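You operate a simulated robot arm through the tools that you are given. There is no shell and no other tool.

You are at the controls of a simulated robot arm. One attempt, no reset.

Task
Test the ribbed cage's brake slip at fast speed and set the brake dial to bring it into the band.
Fine: test again after the change; then run the cage down, speed back to slow, switch off and locked.

The check looks at the end state, three seconds after you hand in, the way a careful person would. Anything else that was tipped, shoved, dropped, spilled or broken makes it a failure.

Robot
A 6-joint arm with a three-finger gripper, fixed in place. Base frame: the origin is on the floor under the middle of its stand, x ahead of it, y to its left, z up. Readings come in m, degrees, newtons and seconds.
It reaches about 1.213 m from its shoulder. Its first joint turns from -166.0 to 166.0 degrees. Payload 4.89 kg.
Tool frame: the origin (TCP) lies between the finger pads and is the grasp point; the fingertips stand 0.03 m ahead of it; z points along the fingers, y is the line along which they close. The gripper opens to 0.164 m; its body begins 0.125 m behind the TCP.
Orientation is that of the tool frame in the base frame, as a unit quaternion [x, y, z, w]. With the fingers straight down and closing along the base's y, the tool's x points along the base's -x, its y along +y and its z along -z.

Tools
- The arm moves only by the tool servo_tool. Its argument "increments" is a list of rows, each a list of 2 entries, a list of its own where there are three numbers: the shift along the tool's x, y, z in m, then the turn, a rotation vector about the tool's x, y, z in degrees. In form: [[[dx, dy, dz], [ax, ay, az]], ...]. A call has 1 to 20 rows; each row shifts and turns the commanded pose from where the row before left it, along the tool's axes as they then stand. "jaw" is the closure in counts, from 0 (fully open) to 255 (shut), set as the call begins (left out, the last holds). Each row takes 0.2 s and may step no farther than 0.05 m and 8.6 degrees from the row before; otherwise, or with a gripper value out of range, the whole call is refused. Where a pose cannot be reached the arm comes as near as it can. A force on the tool above 90 N (or 10 N above the force at the start of the call, whichever is more), or a blocked arm, ends the call early, and 0.2 s more pass. The fingers move at their own pace (about 0.108 m/s each) and stop on an object; they squeeze with about 34 N. The grip force told is the motor's: it shows also when the fingers shut on nothing. Time passes only in rows, and 0.2 s behind the last, so rows that do not move let the fingers close. It gives the time, the measured TCP pose, the force on the tool (base axes), the opening and the grip force at its end, in the units of the frame above (readings bear some noise), with the torque about the TCP (base axes, N m) and any sound that the robot's microphone picked up, and new pictures: "show" is both (left out), scene, wrist or none.
- Cameras (640 x 400 px; columns grow to the right, rows downward): "scene" is fixed at [0.3944, -0.4913, 1.5575]; the picture's right is [0.88, -0.48, 0.00], its down [-0.21, -0.38, -0.90] and it looks along [0.43, 0.79, -0.43] (base axes); focal length 335 px, centre (320, 200). "wrist" rides on the gripper at [0.076, -0.002, -0.152] in the tool frame; the picture's right is [0.02, 1.00, 0.00], its down [-0.88, 0.02, -0.47] and it looks along [-0.47, 0.01, 0.88] (tool axes); focal length 247 px, centre (320, 200). There is no depth. A picture from a camera that has moved, and an enlarged one, comes with that camera's place and axes in the base frame and with its lens. The place of the scene camera against the robot may be out by one fixed shift of up to 0.025 m in any direction.
- move_column(by): moves the trunk up (or, below 0, down) by that many m; the arm rides with it, the base frame stays. It gives what a move gives, with no picture.
- enlarge(camera, box): a new picture of the part [left, top, right, bottom] of that camera's present view, enlarged. It takes no simulated time.
- close_job(): hands the job in; it is judged then, once.

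Places have to be worked out from the pictures, the camera data and where the tool is seen. Open the gripper and draw the arm clear of the work before you hand the job in, unless the task says otherwise.

The tools are called after ">>>" as name(argument=value, ...) on one line, values as JSON. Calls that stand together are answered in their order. servo_tool: Moves the arm, as the interface text tells. Its arguments: {"type":"object","properties":{"increments":{"type":"array","items":{"type":"array"}},"jaw":{"type":"number"},"show":{"type":"string","enum":["both","scene","wrist","none"]}},"required":["increments"]} The other tools are called the same way: move_column (by) moves the trunk up or down; enlarge (camera, box) takes an enlarged picture of a part of a camera's view; close_job () hands the job in.

At the start:

```text
clock: 0.0
tcp_pos: [0.538, 0.2383, 1.2822]
orientation: [0.0, 1.0, 0.0, 0.0]
force: [-0.1, 0.0, -0.4]
ft_torque: [-0.02, -0.02, 0.01]
grip_width: 0.164
grip_force: 0.1
trunk travel left (down, up): [-0.175, 0.215]
```

scene: 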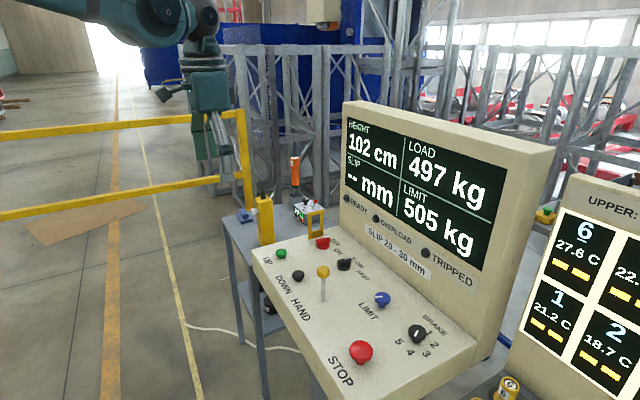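
wrist: 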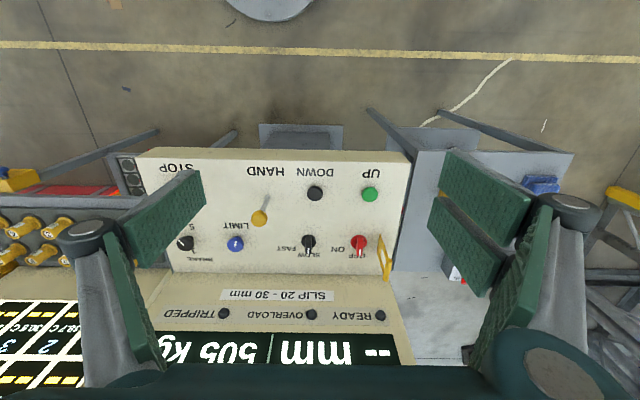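

I begin by looking closely at the panel and surroundings in both cameras before moving.

>>> enlarge(camera="scene", box=[240, 220, 480, 400])

>>> enlarge(camera="scene", box=[320, 90, 520, 290])

>>> enlarge(camera="wrist", box=[120, 140, 440, 340])

>>> enlarge(camera="scene", box=[200, 120, 360, 260])

>>> enlarge(camera="scene", box=[140, 0, 500, 225])

```text
2.22 times, centred on (360, 310) of scene
camera zoom: at [0.3944, -0.4913, 1.5575], right [0.88, -0.48, 0.0], down [-0.21, -0.38, -0.9], along [0.43, 0.79, -0.43], focal length 744 px, centre (231, -44)
```

zoom: 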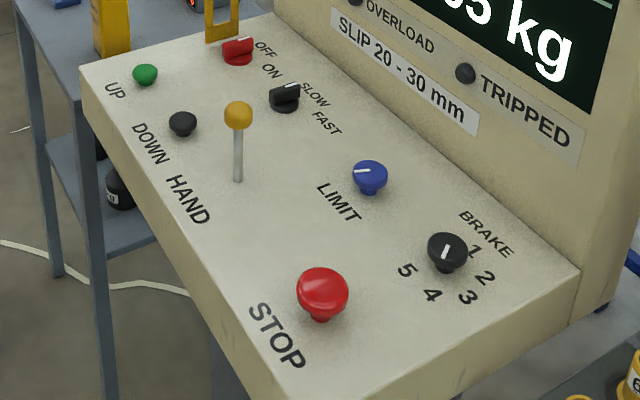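

```text
2.00 times, centred on (420, 190) of scene
camera zoom: at [0.3944, -0.4913, 1.5575], right [0.88, -0.48, 0.0], down [-0.21, -0.38, -0.9], along [0.43, 0.79, -0.43], focal length 670 px, centre (120, 220)
```

zoom: 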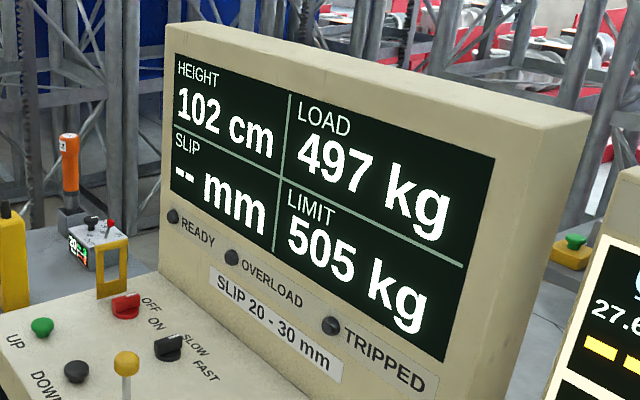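

```text
2.00 times, centred on (280, 240) of wrist
camera zoom: at [0.4629, 0.2354, 1.4362], right [-0.02, 1.0, 0.0], down [0.88, 0.02, 0.47], along [0.47, 0.01, -0.88], focal length 494 px, centre (400, 120)
```

zoom: 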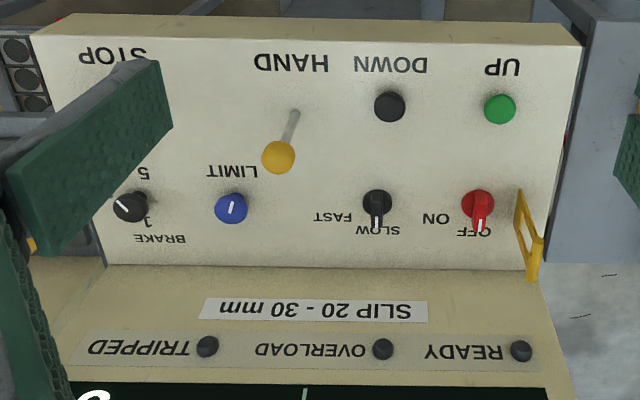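

```text
2.86 times, centred on (280, 190) of scene
camera zoom: at [0.3944, -0.4913, 1.5575], right [0.88, -0.48, 0.0], down [-0.21, -0.38, -0.9], along [0.43, 0.79, -0.43], focal length 957 px, centre (434, 229)
```

zoom: 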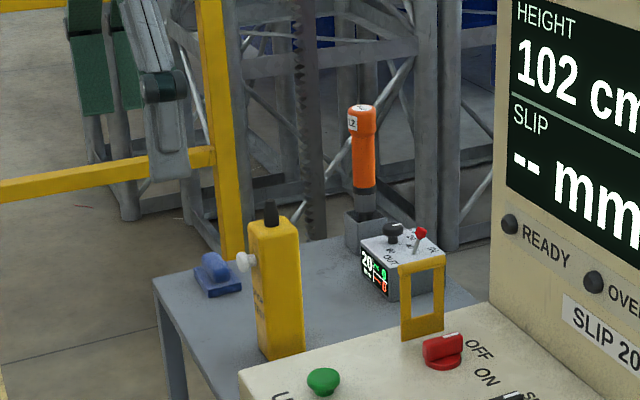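

```text
1.78 times, centred on (320, 112) of scene
camera zoom: at [0.3944, -0.4913, 1.5575], right [0.88, -0.48, 0.0], down [-0.21, -0.38, -0.9], along [0.43, 0.79, -0.43], focal length 595 px, centre (320, 356)
```

zoom: 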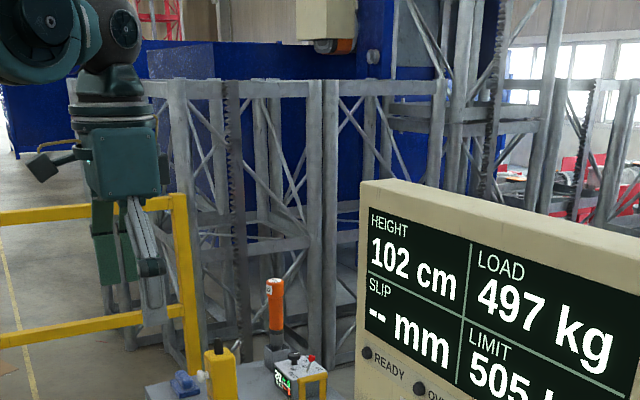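

The panel looks horizontal at about z 0.92, and UP, DOWN and the rotary knobs are located. I look closer at the side table objects and the second board to understand the lock.

>>> enlarge(camera="scene", box=[230, 195, 280, 226])

>>> enlarge(camera="scene", box=[285, 190, 349, 270])

>>> enlarge(camera="scene", box=[480, 160, 640, 400])

>>> enlarge(camera="wrist", box=[330, 160, 640, 360])

>>> enlarge(camera="wrist", box=[0, 140, 200, 400])

```text
12.80 times, centred on (255, 210) of scene
camera zoom: at [0.3944, -0.4913, 1.5575], right [0.88, -0.48, 0.0], down [-0.21, -0.38, -0.9], along [0.43, 0.79, -0.43], focal length 4286 px, centre (1152, 66)
```

zoom: 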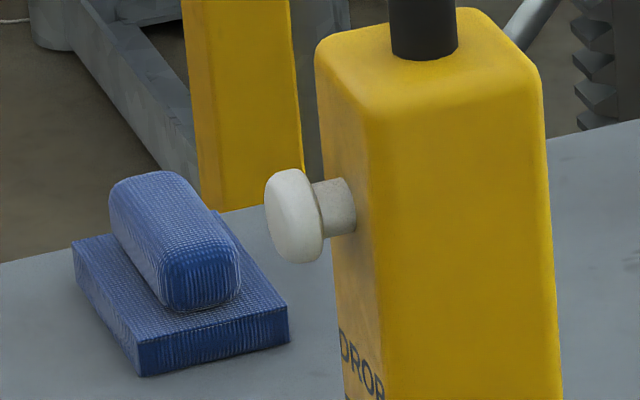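

```text
5.00 times, centred on (317, 230) of scene
camera zoom: at [0.3944, -0.4913, 1.5575], right [0.88, -0.48, 0.0], down [-0.21, -0.38, -0.9], along [0.43, 0.79, -0.43], focal length 1674 px, centre (335, 50)
```

zoom: 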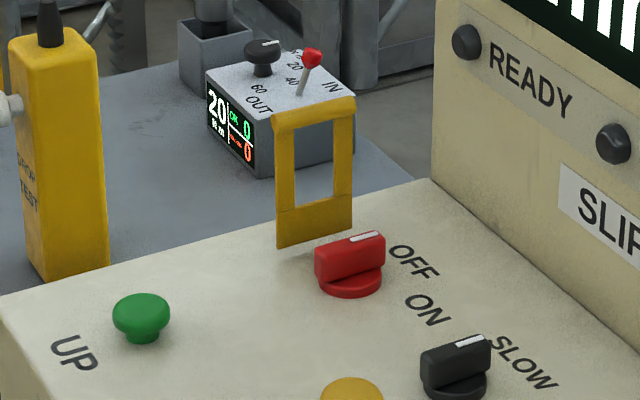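

```text
1.67 times, centred on (560, 280) of scene
camera zoom: at [0.3944, -0.4913, 1.5575], right [0.88, -0.48, 0.0], down [-0.21, -0.38, -0.9], along [0.43, 0.79, -0.43], focal length 558 px, centre (-80, 67)
```

zoom: 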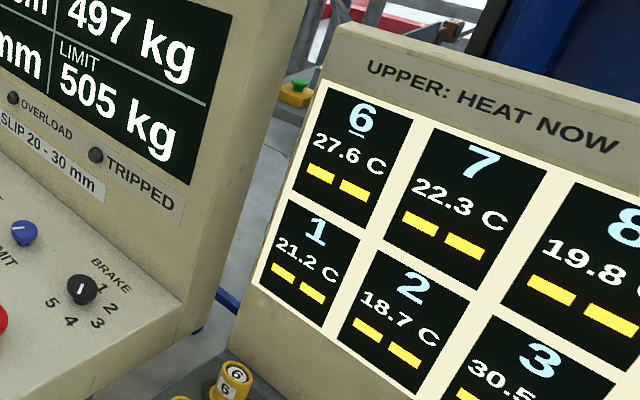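

```text
2.00 times, centred on (485, 260) of wrist
camera zoom: at [0.4629, 0.2354, 1.4362], right [-0.02, 1.0, 0.0], down [0.88, 0.02, 0.47], along [0.47, 0.01, -0.88], focal length 494 px, centre (-10, 80)
```

zoom: 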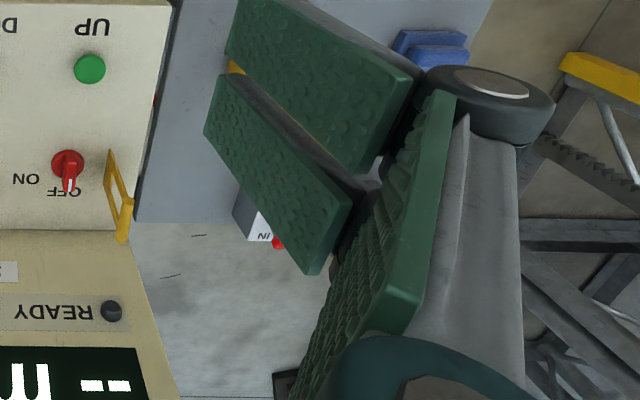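

```text
1.54 times, centred on (100, 270) of wrist
camera zoom: at [0.4629, 0.2354, 1.4362], right [-0.02, 1.0, 0.0], down [0.88, 0.02, 0.47], along [0.47, 0.01, -0.88], focal length 380 px, centre (658, 92)
```

zoom: 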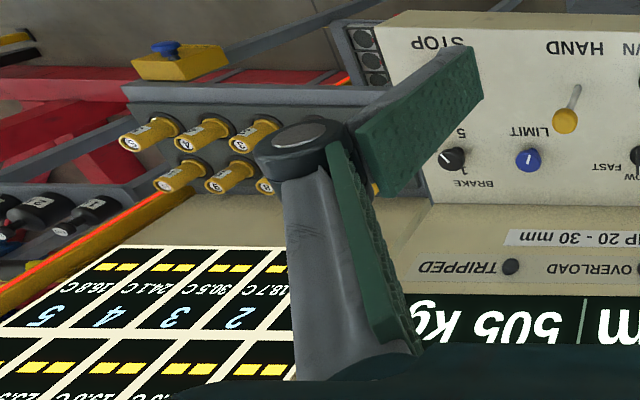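

The slim yellow unit on the side table reads "DROP TEST" with a white push button on its side. I move the open gripper to the left and back to view that unit and the table from above.

>>> servo_tool(increments=[[[0.015, 0.045, 0], [0, 0, 0]], [[0.015, 0.045, 0], [0, 0, 0]], [[0.015, 0.045, 0], [0, 0, 0]], [[0.015, 0.045, 0], [0, 0, 0]], [[0.015, 0.045, 0], [0, 0, 0]], [[0, 0, 0], [0, 0, 0]]], show="both")

```text
clock: 1.4
tcp_pos: [0.4628, 0.4641, 1.2811]
orientation: [0.0, 1.0, 0.0, 0.0]
force: [-1.5, 0.5, 0.5]
ft_torque: [-0.14, 0.04, -0.01]
grip_width: 0.164
grip_force: 0.1
trunk travel left (down, up): [-0.175, 0.215]
camera wrist: at [0.3873, 0.461, 1.4352], right [-0.02, 1.0, 0.0], down [0.88, 0.02, 0.47], along [0.47, 0.01, -0.88], focal length 247 px, centre (320, 200)
```

scene: 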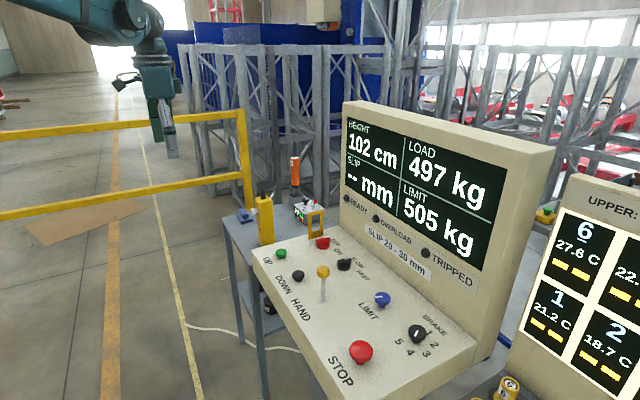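
wrist: 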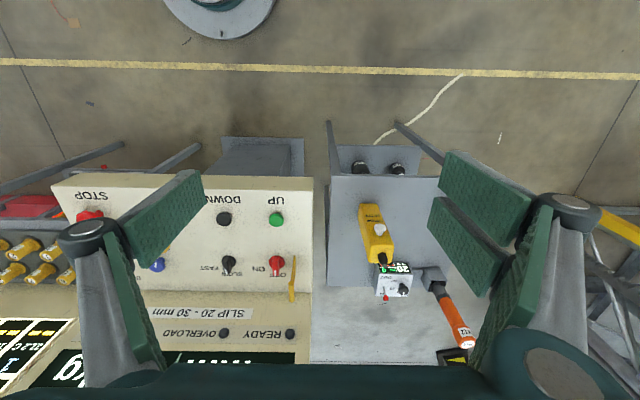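

>>> enlarge(camera="wrist", box=[320, 170, 480, 350])

>>> enlarge(camera="wrist", box=[200, 170, 330, 350])

>>> enlarge(camera="scene", box=[390, 300, 470, 370])

>>> enlarge(camera="scene", box=[160, 0, 420, 130])

```text
2.22 times, centred on (400, 260) of wrist
camera zoom: at [0.3873, 0.461, 1.4352], right [-0.02, 1.0, 0.0], down [0.88, 0.02, 0.47], along [0.47, 0.01, -0.88], focal length 549 px, centre (142, 67)
```

zoom: 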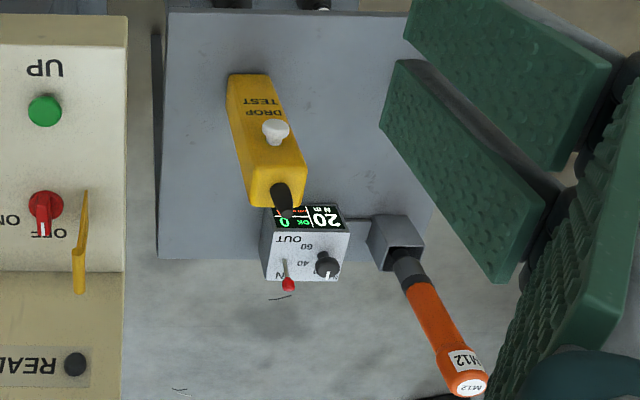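

```text
2.22 times, centred on (265, 260) of wrist
camera zoom: at [0.3873, 0.461, 1.4352], right [-0.02, 1.0, 0.0], down [0.88, 0.02, 0.47], along [0.47, 0.01, -0.88], focal length 549 px, centre (442, 67)
```

zoom: 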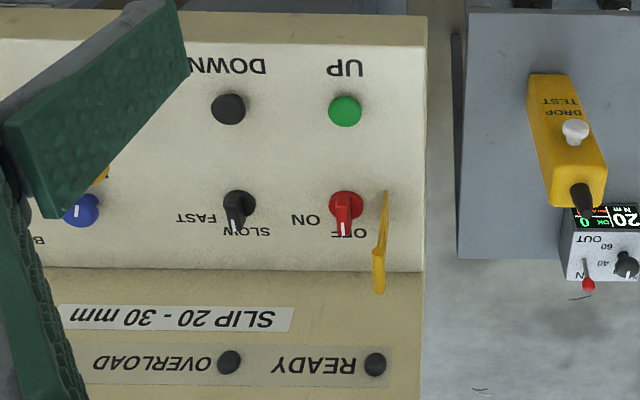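

```text
5.71 times, centred on (430, 335) of scene
camera zoom: at [0.3944, -0.4913, 1.5575], right [0.88, -0.48, 0.0], down [-0.21, -0.38, -0.9], along [0.43, 0.79, -0.43], focal length 1913 px, centre (-309, -571)
```

zoom: 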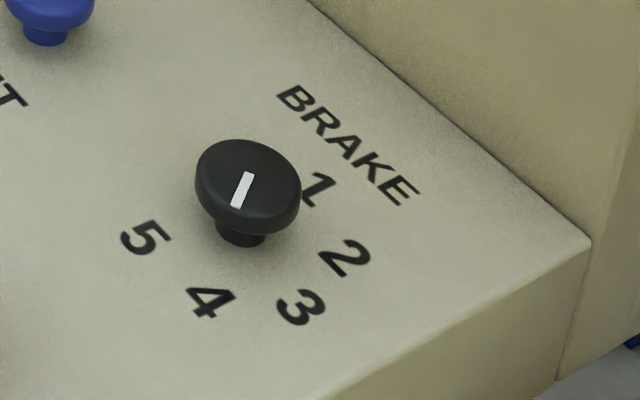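

```text
2.46 times, centred on (290, 65) of scene
camera zoom: at [0.3944, -0.4913, 1.5575], right [0.88, -0.48, 0.0], down [-0.21, -0.38, -0.9], along [0.43, 0.79, -0.43], focal length 824 px, centre (394, 532)
```

zoom: 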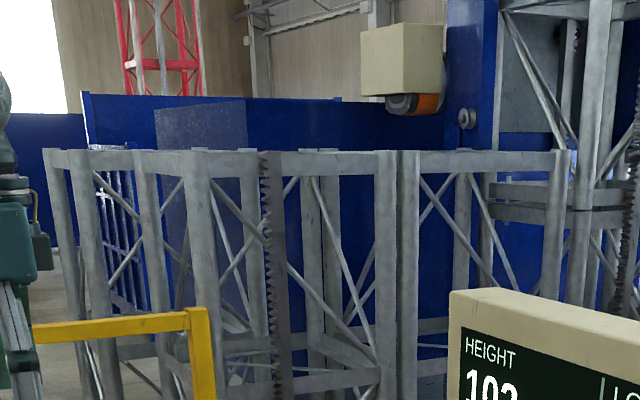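

The drop test unit stands at about (0.75, 0.60), with its white button facing the robot at z≈0.98. Next I move over the right half of the panel to read the brake dial from above.

>>> servo_tool(increments=[[[-0.0182, -0.0434, 0], [0, 0, 0]], [[-0.0182, -0.0434, 0], [0, 0, 0]], [[-0.0182, -0.0434, 0], [0, 0, 0]], [[-0.0182, -0.0434, 0], [0, 0, 0]], [[-0.0182, -0.0434, 0], [0, 0, 0]], [[-0.0182, -0.0434, 0], [0, 0, 0]], [[-0.0182, -0.0434, 0], [0, 0, 0]], [[-0.0182, -0.0434, 0], [0, 0, 0]], [[-0.0182, -0.0434, 0], [0, 0, 0]], [[-0.0182, -0.0434, 0], [0, 0, 0]], [[-0.0182, -0.0434, 0], [0, 0, 0]], [[-0.0182, -0.0434, 0], [0, 0, 0]], [[-0.0182, -0.0434, 0], [0, 0, 0]], [[0, 0, 0], [0, 0, 0]]], show="both")

```text
clock: 4.4
tcp_pos: [0.7011, -0.1035, 1.2853]
orientation: [0.0, 1.0, 0.0, 0.0]
force: [-0.1, -1.0, -0.6]
ft_torque: [0.08, 0.06, 0.0]
grip_width: 0.164
grip_force: 0.0
trunk travel left (down, up): [-0.175, 0.215]
camera wrist: at [0.6252, -0.106, 1.4391], right [-0.02, 1.0, 0.0], down [0.88, 0.02, 0.47], along [0.47, 0.01, -0.88], focal length 247 px, centre (320, 200)
```

scene: 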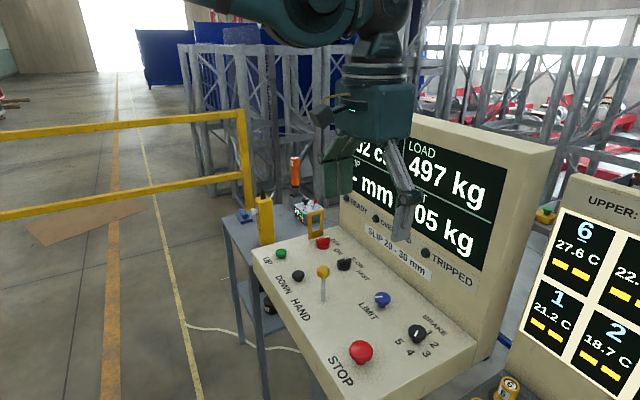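
wrist: 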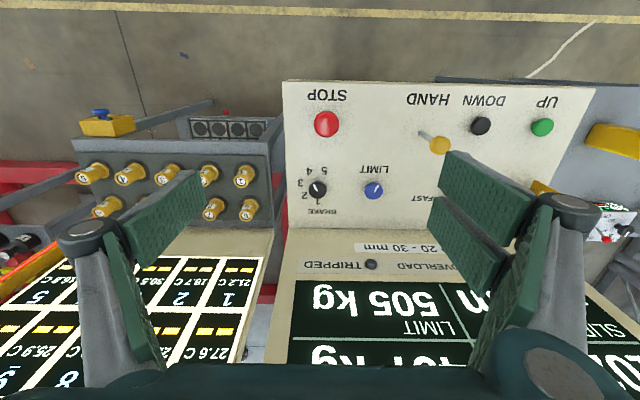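

>>> enlarge(camera="wrist", box=[285, 150, 365, 230])

>>> enlarge(camera="wrist", box=[280, 70, 600, 270])

```text
5.00 times, centred on (325, 190) of wrist
camera zoom: at [0.6252, -0.106, 1.4391], right [-0.02, 1.0, 0.0], down [0.88, 0.02, 0.47], along [0.47, 0.01, -0.88], focal length 1235 px, centre (295, 250)
```

zoom: 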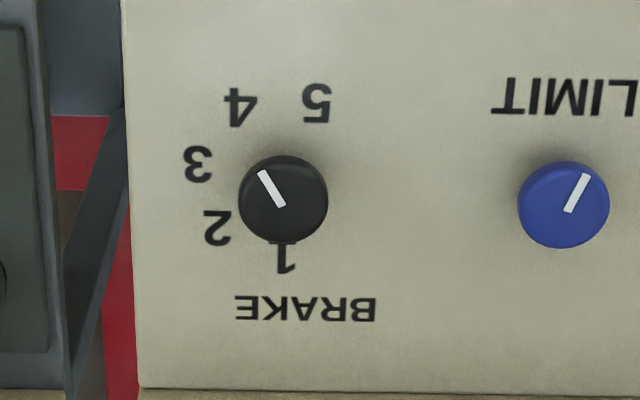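

```text
2.00 times, centred on (440, 170) of wrist
camera zoom: at [0.6252, -0.106, 1.4391], right [-0.02, 1.0, 0.0], down [0.88, 0.02, 0.47], along [0.47, 0.01, -0.88], focal length 494 px, centre (80, 260)
```

zoom: 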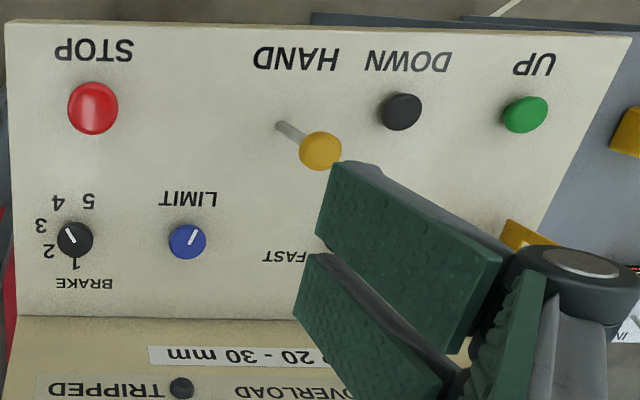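

The dial's white mark points at 4 (labels 1 to 5 run clockwise from +x). Triangulating between wrist views puts UP at (0.724, 0.359), DOWN at (0.724, 0.228), the ON/OFF switch near (0.869, 0.35), SLOW/FAST near (0.871, 0.214) and BRAKE at (0.872, -0.108). I shut the gripper here to see the shape of the closed fingers.

>>> servo_tool(increments=[[[0, 0, 0], [0, 0, 0]], [[0, 0, 0], [0, 0, 0]], [[0, 0, 0], [0, 0, 0]], [[0, 0, 0], [0, 0, 0]], [[0, 0, 0], [0, 0, 0]], [[0, 0, 0], [0, 0, 0]]], jaw=255, show="both")

>>> enlarge(camera="wrist", box=[200, 120, 440, 270])

>>> enlarge(camera="scene", box=[300, 40, 460, 250])

```text
clock: 5.8
tcp_pos: [0.7016, -0.1024, 1.2857]
orientation: [0.0, 1.0, -0.001, 0.0]
force: [0.3, -0.3, -0.5]
ft_torque: [0.0, -0.03, 0.01]
grip_width: 0.0
grip_force: 34.7
trunk travel left (down, up): [-0.175, 0.215]
camera wrist: at [0.6246, -0.1051, 1.4394], right [-0.02, 1.0, 0.0], down [0.88, 0.02, 0.47], along [0.47, 0.01, -0.88], focal length 247 px, centre (320, 200)
```

scene: 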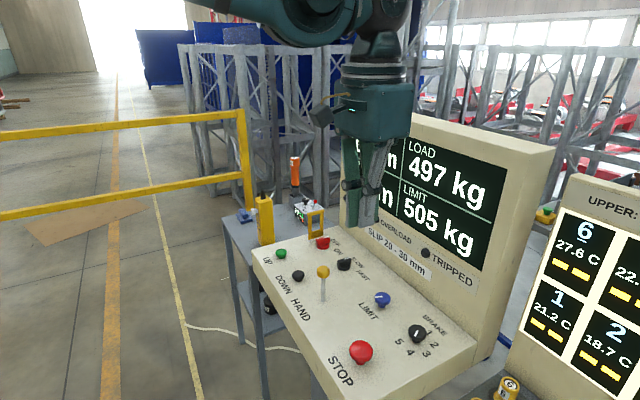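
wrist: 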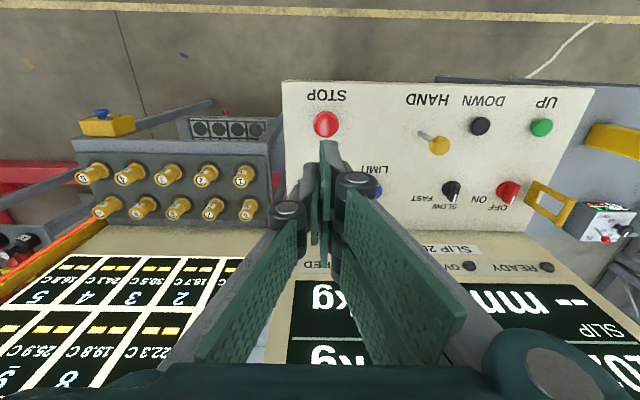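

```text
2.67 times, centred on (320, 195) of wrist
camera zoom: at [0.6246, -0.1051, 1.4394], right [-0.02, 1.0, 0.0], down [0.88, 0.02, 0.47], along [0.47, 0.01, -0.88], focal length 659 px, centre (320, 213)
```

zoom: 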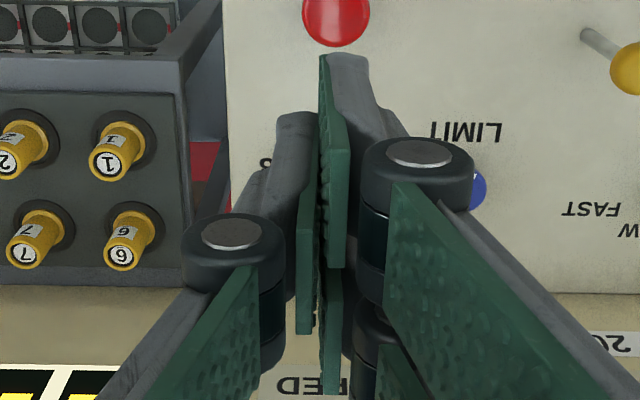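

```text
1.90 times, centred on (380, 145) of scene
camera zoom: at [0.3944, -0.4913, 1.5575], right [0.88, -0.48, 0.0], down [-0.21, -0.38, -0.9], along [0.43, 0.79, -0.43], focal length 638 px, centre (206, 305)
```

zoom: 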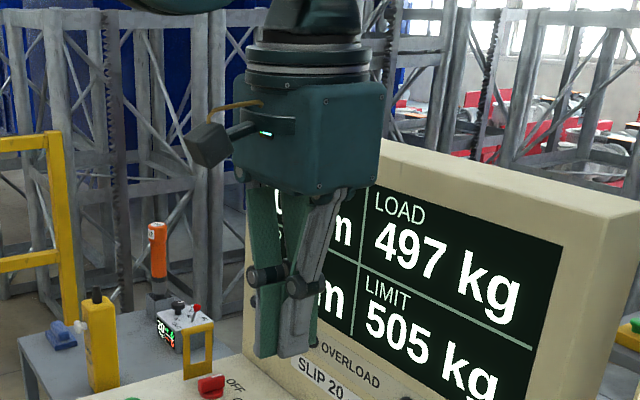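

The closed fingers form a compact tip block, about 0.054 m in x and 0.03 m in y. I look at the switch, hasp and SLOW/FAST knob from this side to get their geometry.

>>> enlarge(camera="wrist", box=[400, 100, 600, 225])

>>> enlarge(camera="scene", box=[290, 200, 380, 290])

```text
3.20 times, centred on (500, 162) of wrist
camera zoom: at [0.6246, -0.1051, 1.4394], right [-0.02, 1.0, 0.0], down [0.88, 0.02, 0.47], along [0.47, 0.01, -0.88], focal length 790 px, centre (-256, 320)
```

zoom: 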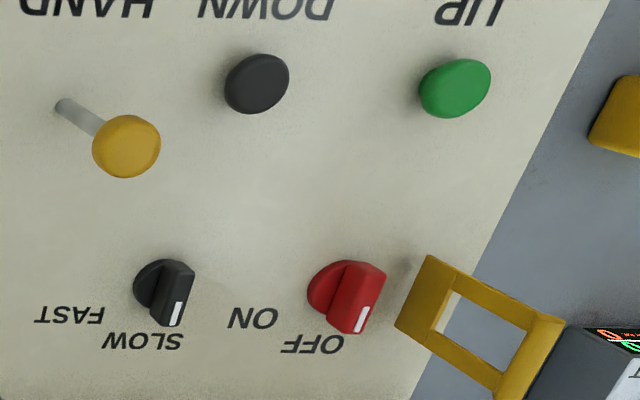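

```text
4.44 times, centred on (335, 245) of scene
camera zoom: at [0.3944, -0.4913, 1.5575], right [0.88, -0.48, 0.0], down [-0.21, -0.38, -0.9], along [0.43, 0.79, -0.43], focal length 1488 px, centre (253, 0)
```

zoom: 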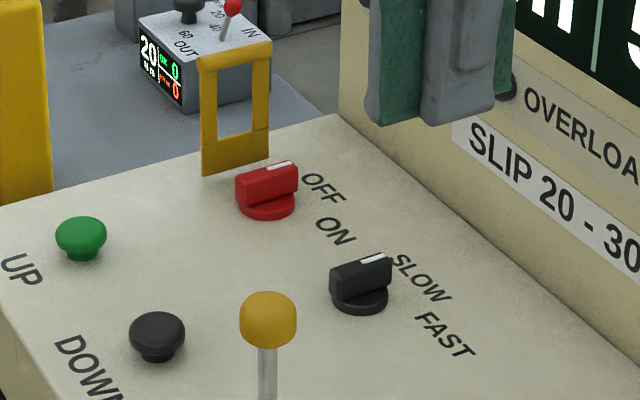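

The ON and FAST labels sit about 60° clockwise from OFF and SLOW. I zoom further on the hasp and switch to understand how the lock closes.

>>> enlarge(camera="scene", box=[296, 205, 336, 255])

>>> enlarge(camera="wrist", box=[490, 170, 590, 232])

```text
8.00 times, centred on (316, 230) of scene
camera zoom: at [0.3944, -0.4913, 1.5575], right [0.88, -0.48, 0.0], down [-0.21, -0.38, -0.9], along [0.43, 0.79, -0.43], focal length 2679 px, centre (352, -40)
```

zoom: 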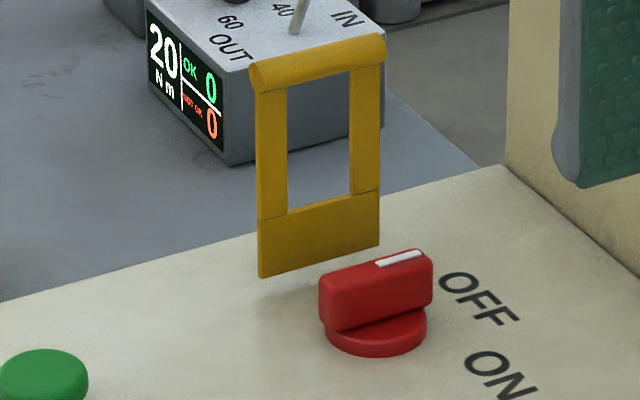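

```text
6.40 times, centred on (540, 201) of wrist
camera zoom: at [0.6246, -0.1051, 1.4394], right [-0.02, 1.0, 0.0], down [0.88, 0.02, 0.47], along [0.47, 0.01, -0.88], focal length 1581 px, centre (-1088, 194)
```

zoom: 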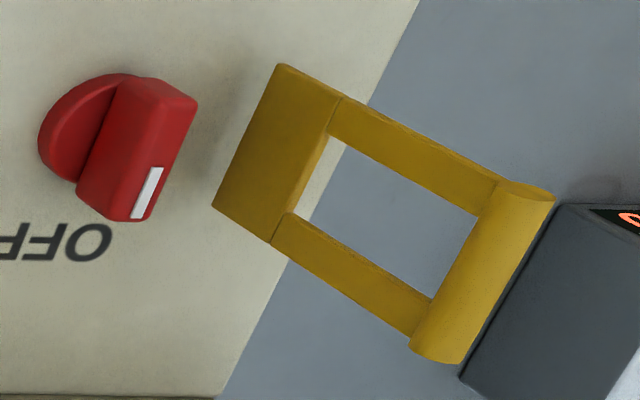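

The hasp is hinged at its base at y≈0.408, next to the red switch, with a lip on top to push it over. I'll learn the pinch-and-turn first on the SLOW/FAST knob, which has free space, so I move above it at (0.871, 0.214) with the fingers partly open.

>>> servo_tool(increments=[[[-0.0211, 0.0395, 0.0125], [0, 0, 0]], [[-0.0211, 0.0395, 0.0125], [0, 0, 0]], [[-0.0211, 0.0395, 0.0125], [0, 0, 0]], [[-0.0211, 0.0395, 0.0125], [0, 0, 0]], [[-0.0211, 0.0395, 0.0125], [0, 0, 0]], [[-0.0211, 0.0395, 0.0125], [0, 0, 0]], [[-0.0211, 0.0395, 0.0125], [0, 0, 0]], [[-0.0211, 0.0395, 0.0125], [0, 0, 0]], [[0, 0, 0.04], [0, 0, 0]], [[0, 0, 0.04], [0, 0, 0]], [[0, 0, 0], [0, 0, 0]]], jaw=185, show="both")

```text
clock: 8.2
tcp_pos: [0.8707, 0.2141, 1.1038]
orientation: [0.0, 1.0, 0.0, 0.0]
force: [0.2, -0.1, 0.2]
ft_torque: [0.0, 0.04, -0.02]
grip_width: 0.0454
grip_force: 0.0
trunk travel left (down, up): [-0.175, 0.215]
camera wrist: at [0.7946, 0.211, 1.2582], right [-0.02, 1.0, 0.0], down [0.88, 0.02, 0.47], along [0.47, 0.01, -0.88], focal length 247 px, centre (320, 200)
```

scene: 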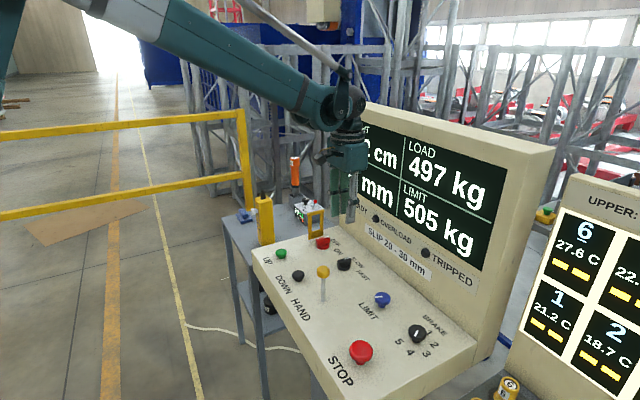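
wrist: 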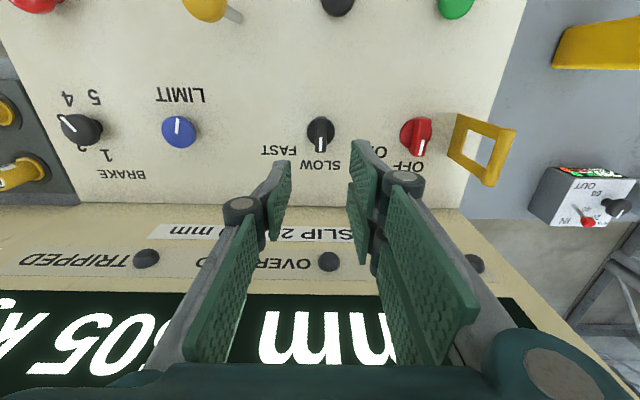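

I zoom on the knob from here to fix its exact position before descending.

>>> enlarge(camera="wrist", box=[240, 90, 480, 240])

>>> enlarge(camera="wrist", box=[290, 100, 350, 170])

```text
2.67 times, centred on (360, 165) of wrist
camera zoom: at [0.7946, 0.211, 1.2582], right [-0.02, 1.0, 0.0], down [0.88, 0.02, 0.47], along [0.47, 0.01, -0.88], focal length 659 px, centre (213, 293)
```

zoom: 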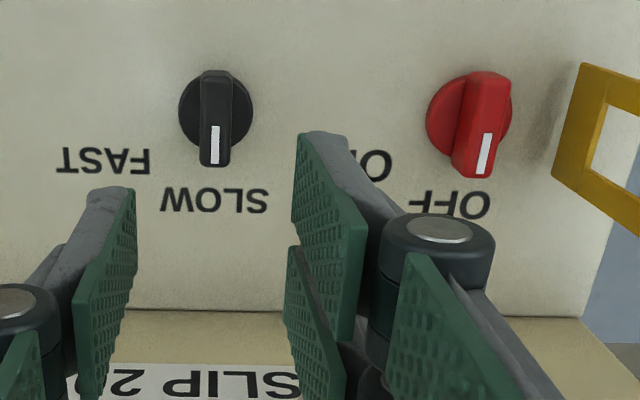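

```text
5.71 times, centred on (320, 135) of wrist
camera zoom: at [0.7946, 0.211, 1.2582], right [-0.02, 1.0, 0.0], down [0.88, 0.02, 0.47], along [0.47, 0.01, -0.88], focal length 1411 px, centre (320, 571)
```

zoom: 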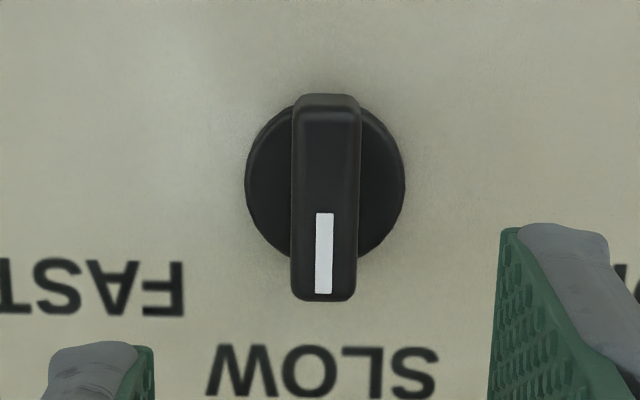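

The SLOW/FAST knob is centred at (0.8735, 0.2138). Its bar is about 16 mm thick with the top at z≈0.93. I descend over it with the fingers straddling the bar.

>>> servo_tool(increments=[[[-0.0028, 0, 0.04], [0, 0, 0]], [[0, 0, 0.04], [0, 0, 0]], [[0, 0, 0.04], [0, 0, 0]], [[0, 0, 0.03], [0, 0, 0]], [[0, 0, 0.015], [0, 0, 0]], [[0, 0, 0], [0, 0, 0]]], show="both")

```text
clock: 9.6
tcp_pos: [0.8723, 0.2164, 0.9376]
orientation: [0.0, 1.0, 0.0, 0.0]
force: [0.3, -0.1, -0.2]
ft_torque: [-0.03, 0.01, 0.01]
grip_width: 0.0452
grip_force: 0.0
trunk travel left (down, up): [-0.175, 0.215]
camera wrist: at [0.7969, 0.2127, 1.0907], right [-0.02, 1.0, 0.0], down [0.88, 0.02, 0.47], along [0.47, 0.01, -0.88], focal length 247 px, centre (320, 200)
```

scene: 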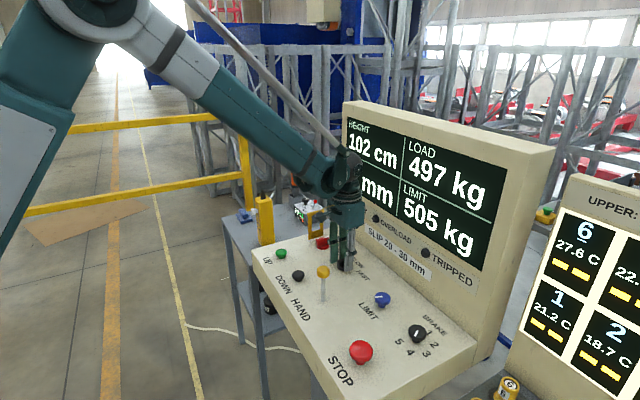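
wrist: 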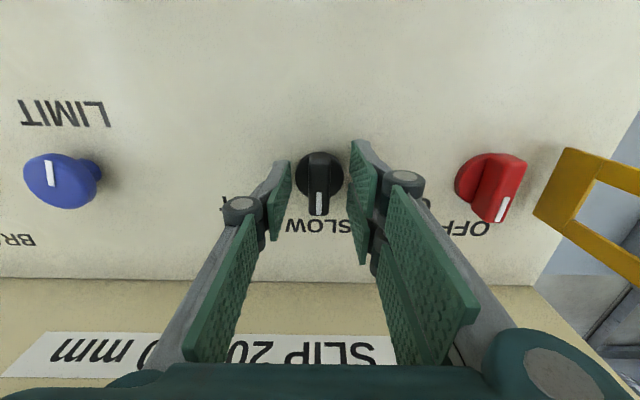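

The bar sits between the pads. I close on it.

>>> servo_tool(increments=[[[0, 0, 0], [0, 0, 0]], [[0, 0, 0], [0, 0, 0]], [[0, 0, 0], [0, 0, 0]]], jaw=255, show="wrist")

```text
clock: 10.4
tcp_pos: [0.8727, 0.2145, 0.9372]
orientation: [0.0, 1.0, 0.0, 0.0]
force: [-1.9, -5.2, -2.3]
ft_torque: [-0.14, 0.21, 0.04]
grip_width: 0.016
grip_force: 44.6
trunk travel left (down, up): [-0.175, 0.215]
camera wrist: at [0.7966, 0.2123, 1.091], right [-0.02, 1.0, 0.0], down [0.88, 0.02, 0.47], along [0.47, 0.01, -0.88], focal length 247 px, centre (320, 200)
```

wrist: 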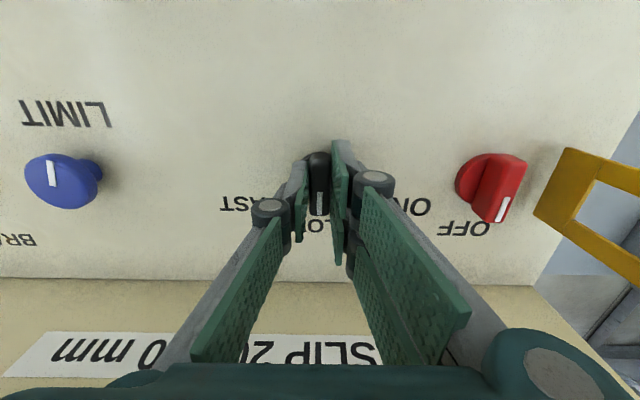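

Width 0.016 m confirms the bar is held. I turn it 60° clockwise (about tool +z) toward FAST.

>>> servo_tool(increments=[[[0, 0, 0], [0, 0, 8.5]], [[0, 0, 0], [0, 0, 8.5]], [[0, 0, 0], [0, 0, 8.5]], [[0, 0, 0], [0, 0, 8.5]], [[0, 0, 0], [0, 0, 8.5]], [[0, 0, 0], [0, 0, 8.5]], [[0, 0, 0], [0, 0, 8.5]], [[0, 0, 0], [0, 0, 0]]], show="both")

```text
clock: 12.2
tcp_pos: [0.8741, 0.2158, 0.9382]
orientation: [0.497, 0.868, 0.001, 0.001]
force: [50.7, 39.7, 24.7]
ft_torque: [1.54, -1.16, 0.11]
grip_width: 0.016
grip_force: 45.0
trunk travel left (down, up): [-0.175, 0.215]
camera wrist: at [0.8337, 0.2808, 1.091], right [0.85, 0.52, 0.0], down [0.46, -0.75, 0.47], along [0.25, -0.4, -0.88], focal length 247 px, centre (320, 200)
```

scene: 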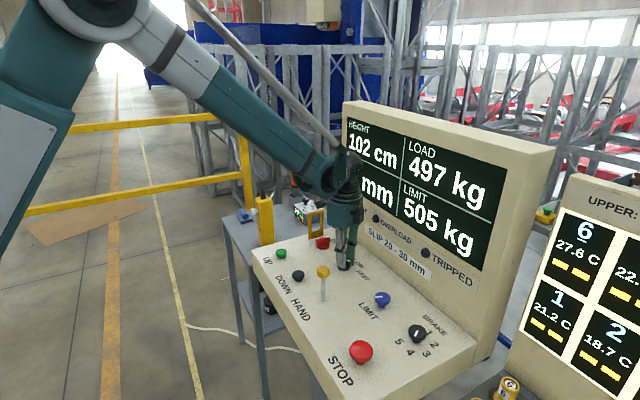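
wrist: 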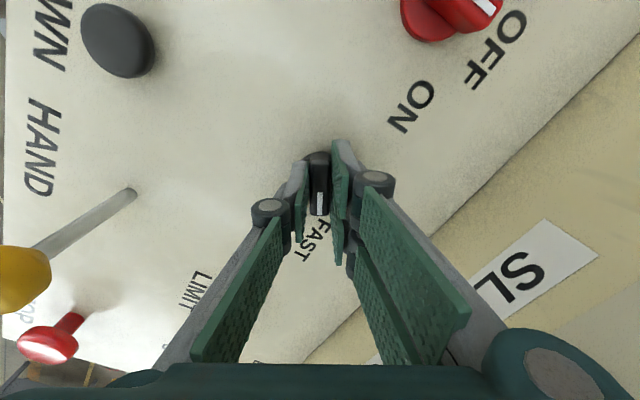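

The bar now points at FAST, with some side load since the grip is slightly off axis. I open the fingers and lift straight up.

>>> servo_tool(increments=[[[0, 0, 0], [0, 0, 0]], [[0, 0, 0], [0, 0, 0]], [[0, 0, 0], [0, 0, 0]], [[0, 0, -0.03], [0, 0, 0]], [[0, 0, -0.04], [0, 0, 0]], [[0, 0, -0.04], [0, 0, 0]], [[0, 0, -0.04], [0, 0, 0]], [[0, 0, 0], [0, 0, 0]]], jaw=185, show="both")

>>> enlarge(camera="wrist", box=[230, 80, 470, 230])

```text
clock: 14.0
tcp_pos: [0.8682, 0.2159, 1.091]
orientation: [0.496, 0.868, -0.001, 0.0]
force: [0.4, -0.5, -0.5]
ft_torque: [-0.01, -0.07, -0.01]
grip_width: 0.0449
grip_force: 0.2
trunk travel left (down, up): [-0.175, 0.215]
camera wrist: at [0.8299, 0.2799, 1.2444], right [0.85, 0.53, 0.0], down [0.46, -0.75, 0.47], along [0.25, -0.4, -0.88], focal length 247 px, centre (320, 200)
```

scene: 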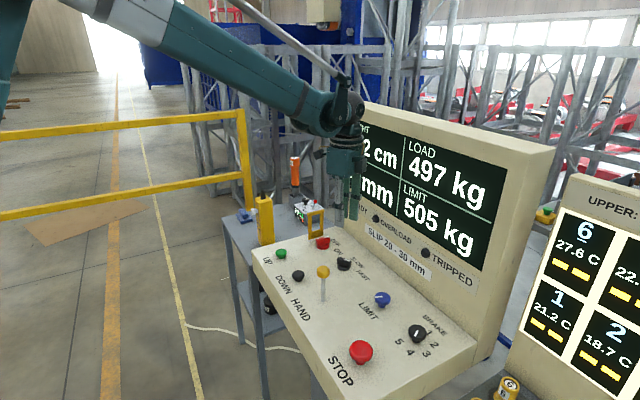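
wrist: 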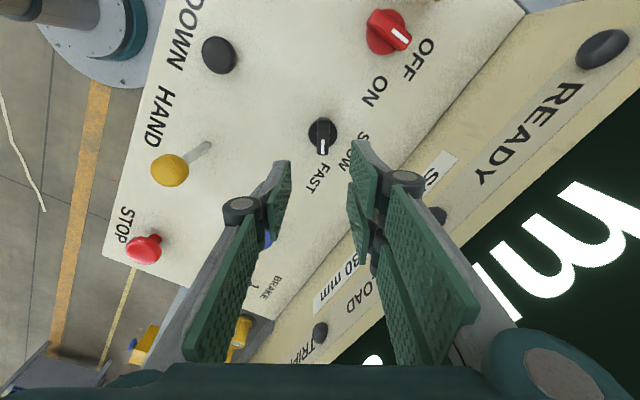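

```text
2.67 times, centred on (350, 155) of wrist
camera zoom: at [0.8299, 0.2799, 1.2444], right [0.85, 0.53, 0.0], down [0.46, -0.75, 0.47], along [0.25, -0.4, -0.88], focal length 659 px, centre (240, 320)
```

zoom: 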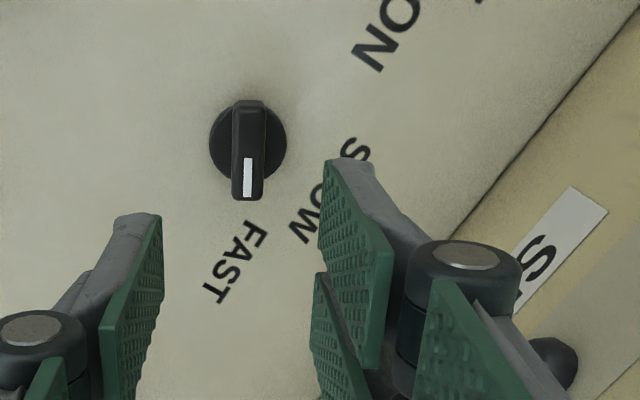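

The knob points to FAST. I rotate the tool back and move over the red ON/OFF switch to centre on it.

>>> servo_tool(increments=[[[0, 0, -0.003], [0, 0, -8.5]], [[0, 0, -0.003], [0, 0, -8.5]], [[0, 0, -0.003], [0, 0, -8.5]], [[0, 0, -0.003], [0, 0, -8.5]], [[0, 0, -0.003], [0, 0, -8.5]], [[0, 0, -0.003], [0, 0, -8.5]], [[0, 0, -0.003], [0, 0, -8.5]], [[0, 0.044, 0], [0, 0, 0]], [[0, 0.044, 0], [0, 0, 0]], [[0, 0.045, 0], [0, 0, 0]], [[0, 0, 0], [0, 0, 0]]], show="both")

>>> enlarge(camera="wrist", box=[270, 80, 430, 180])

```text
clock: 16.4
tcp_pos: [0.8724, 0.3484, 1.1062]
orientation: [0.0, 1.0, 0.0, -0.001]
force: [0.0, 1.3, -0.2]
ft_torque: [-0.1, 0.02, 0.02]
grip_width: 0.0452
grip_force: 0.0
trunk travel left (down, up): [-0.175, 0.215]
camera wrist: at [0.7969, 0.3465, 1.2593], right [-0.02, 1.0, 0.0], down [0.88, 0.02, 0.47], along [0.47, 0.01, -0.88], focal length 247 px, centre (320, 200)
```

scene: 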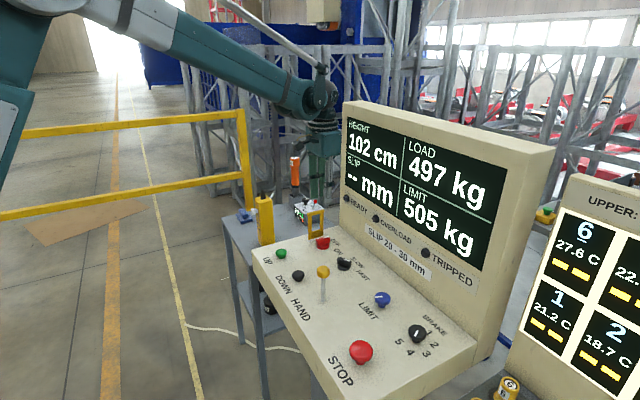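
wrist: 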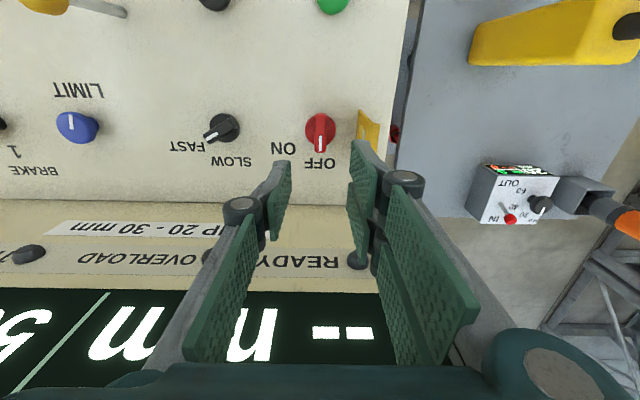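

```text
4.00 times, centred on (350, 130) of wrist
camera zoom: at [0.7969, 0.3465, 1.2593], right [-0.02, 1.0, 0.0], down [0.88, 0.02, 0.47], along [0.47, 0.01, -0.88], focal length 988 px, centre (200, 480)
```

zoom: 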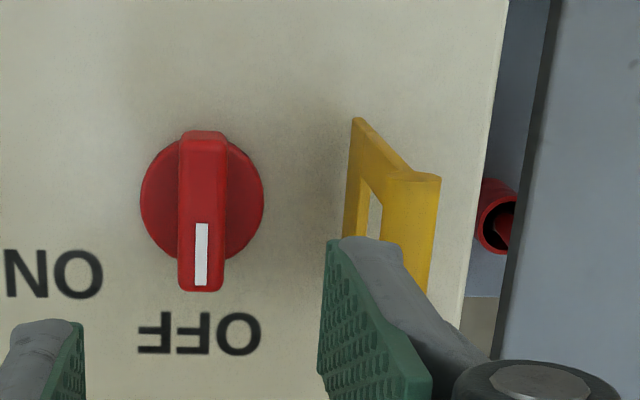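

The red switch sits right under the TCP at about (0.873, 0.349), with the hasp face roughly 0.053 m to its left. I narrow the fingers to about 0.032 m and descend.

>>> servo_tool(increments=[[[-0.001, 0, 0], [0, 0, 0]], [[0, 0, 0.03], [0, 0, 0]], [[0, 0, 0.03], [0, 0, 0]], [[0, 0, 0.03], [0, 0, 0]], [[0, 0, 0.03], [0, 0, 0]], [[0, 0, 0.02], [0, 0, 0]], [[0, 0, 0], [0, 0, 0]]], jaw=205, show="wrist")

>>> enlarge(camera="wrist", box=[260, 110, 460, 235])

>>> enlarge(camera="scene", box=[290, 170, 370, 260])

```text
clock: 18.0
tcp_pos: [0.8751, 0.3494, 0.9701]
orientation: [0.001, 1.0, 0.0, 0.0]
force: [1.0, 0.1, -0.4]
ft_torque: [-0.03, -0.01, 0.01]
grip_width: 0.0321
grip_force: 0.1
trunk travel left (down, up): [-0.175, 0.215]
camera wrist: at [0.7986, 0.346, 1.1232], right [-0.02, 1.0, 0.0], down [0.88, 0.02, 0.47], along [0.47, 0.01, -0.88], focal length 247 px, centre (320, 200)
```

wrist: 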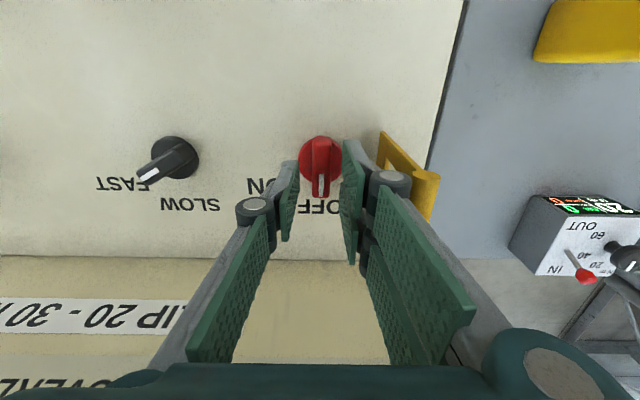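

```text
3.20 times, centred on (360, 172) of wrist
camera zoom: at [0.7986, 0.346, 1.1232], right [-0.02, 1.0, 0.0], down [0.88, 0.02, 0.47], along [0.47, 0.01, -0.88], focal length 790 px, centre (192, 288)
```

zoom: 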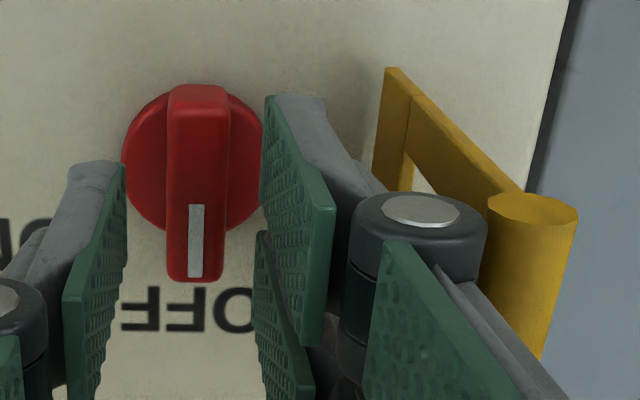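

```text
4.44 times, centred on (330, 215) of scene
camera zoom: at [0.3944, -0.4913, 1.5575], right [0.88, -0.48, 0.0], down [-0.21, -0.38, -0.9], along [0.43, 0.79, -0.43], focal length 1488 px, centre (276, 133)
```

zoom: 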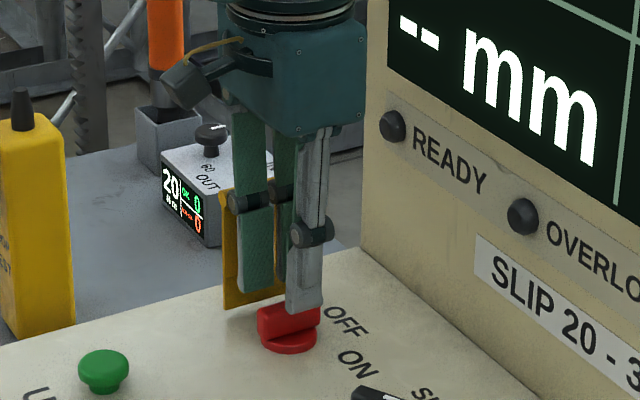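

The knuckle would pass the hasp's lip with only a couple of millimetres. I lean the gripper 8° away from the hasp, shift 3 mm, and then descend the last 31 mm vertically.

>>> servo_tool(increments=[[[0, -0.0028, 0], [-8, 0, 0]], [[0, 0, 0], [0, 0, 0]], [[0, -0.0021, 0.0152], [0, 0, 0]], [[0, -0.0022, 0.0155], [0, 0, 0]], [[0, 0, 0], [0, 0, 0]]], show="both")

>>> enlarge(camera="wrist", box=[260, 110, 460, 235])

>>> enlarge(camera="scene", box=[290, 170, 370, 260])

```text
clock: 19.2
tcp_pos: [0.8728, 0.344, 0.9411]
orientation: [0.0, 0.998, 0.07, 0.0]
force: [2.9, -4.1, 13.7]
ft_torque: [-0.27, -0.11, -0.03]
grip_width: 0.033
grip_force: 0.6
trunk travel left (down, up): [-0.175, 0.215]
camera wrist: at [0.7969, 0.321, 1.0905], right [-0.02, 0.99, 0.14], down [0.88, -0.05, 0.47], along [0.47, 0.13, -0.87], focal length 247 px, centre (320, 200)
```

scene: 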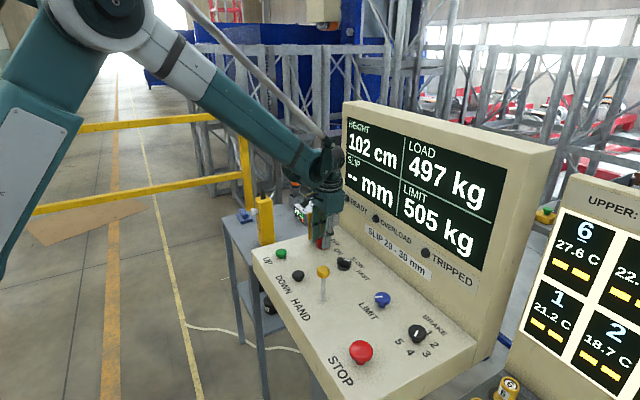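
wrist: 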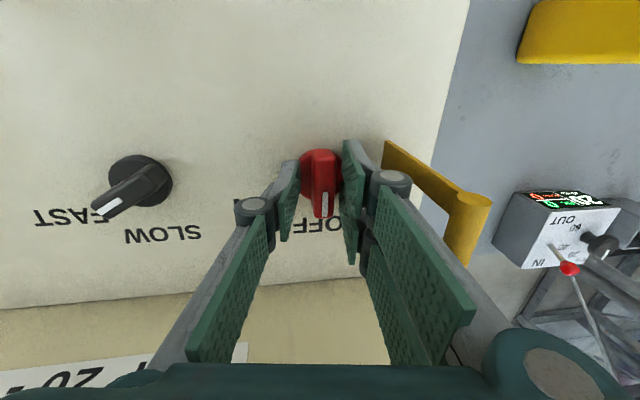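

```text
3.20 times, centred on (360, 172) of wrist
camera zoom: at [0.7969, 0.321, 1.0905], right [-0.02, 0.99, 0.14], down [0.88, -0.05, 0.47], along [0.47, 0.13, -0.87], focal length 790 px, centre (192, 288)
```

zoom: 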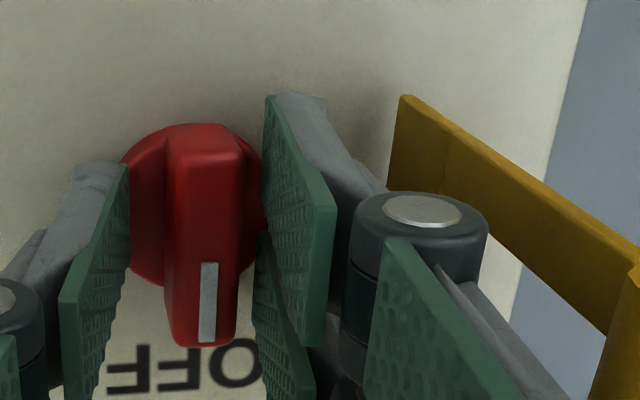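

```text
4.44 times, centred on (330, 215) of scene
camera zoom: at [0.3944, -0.4913, 1.5575], right [0.88, -0.48, 0.0], down [-0.21, -0.38, -0.9], along [0.43, 0.79, -0.43], focal length 1488 px, centre (276, 133)
```

zoom: 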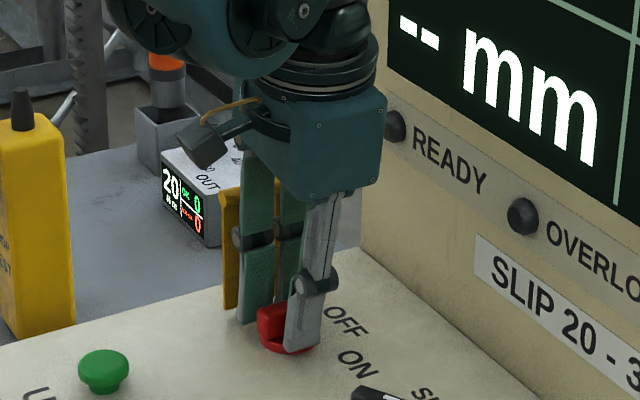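

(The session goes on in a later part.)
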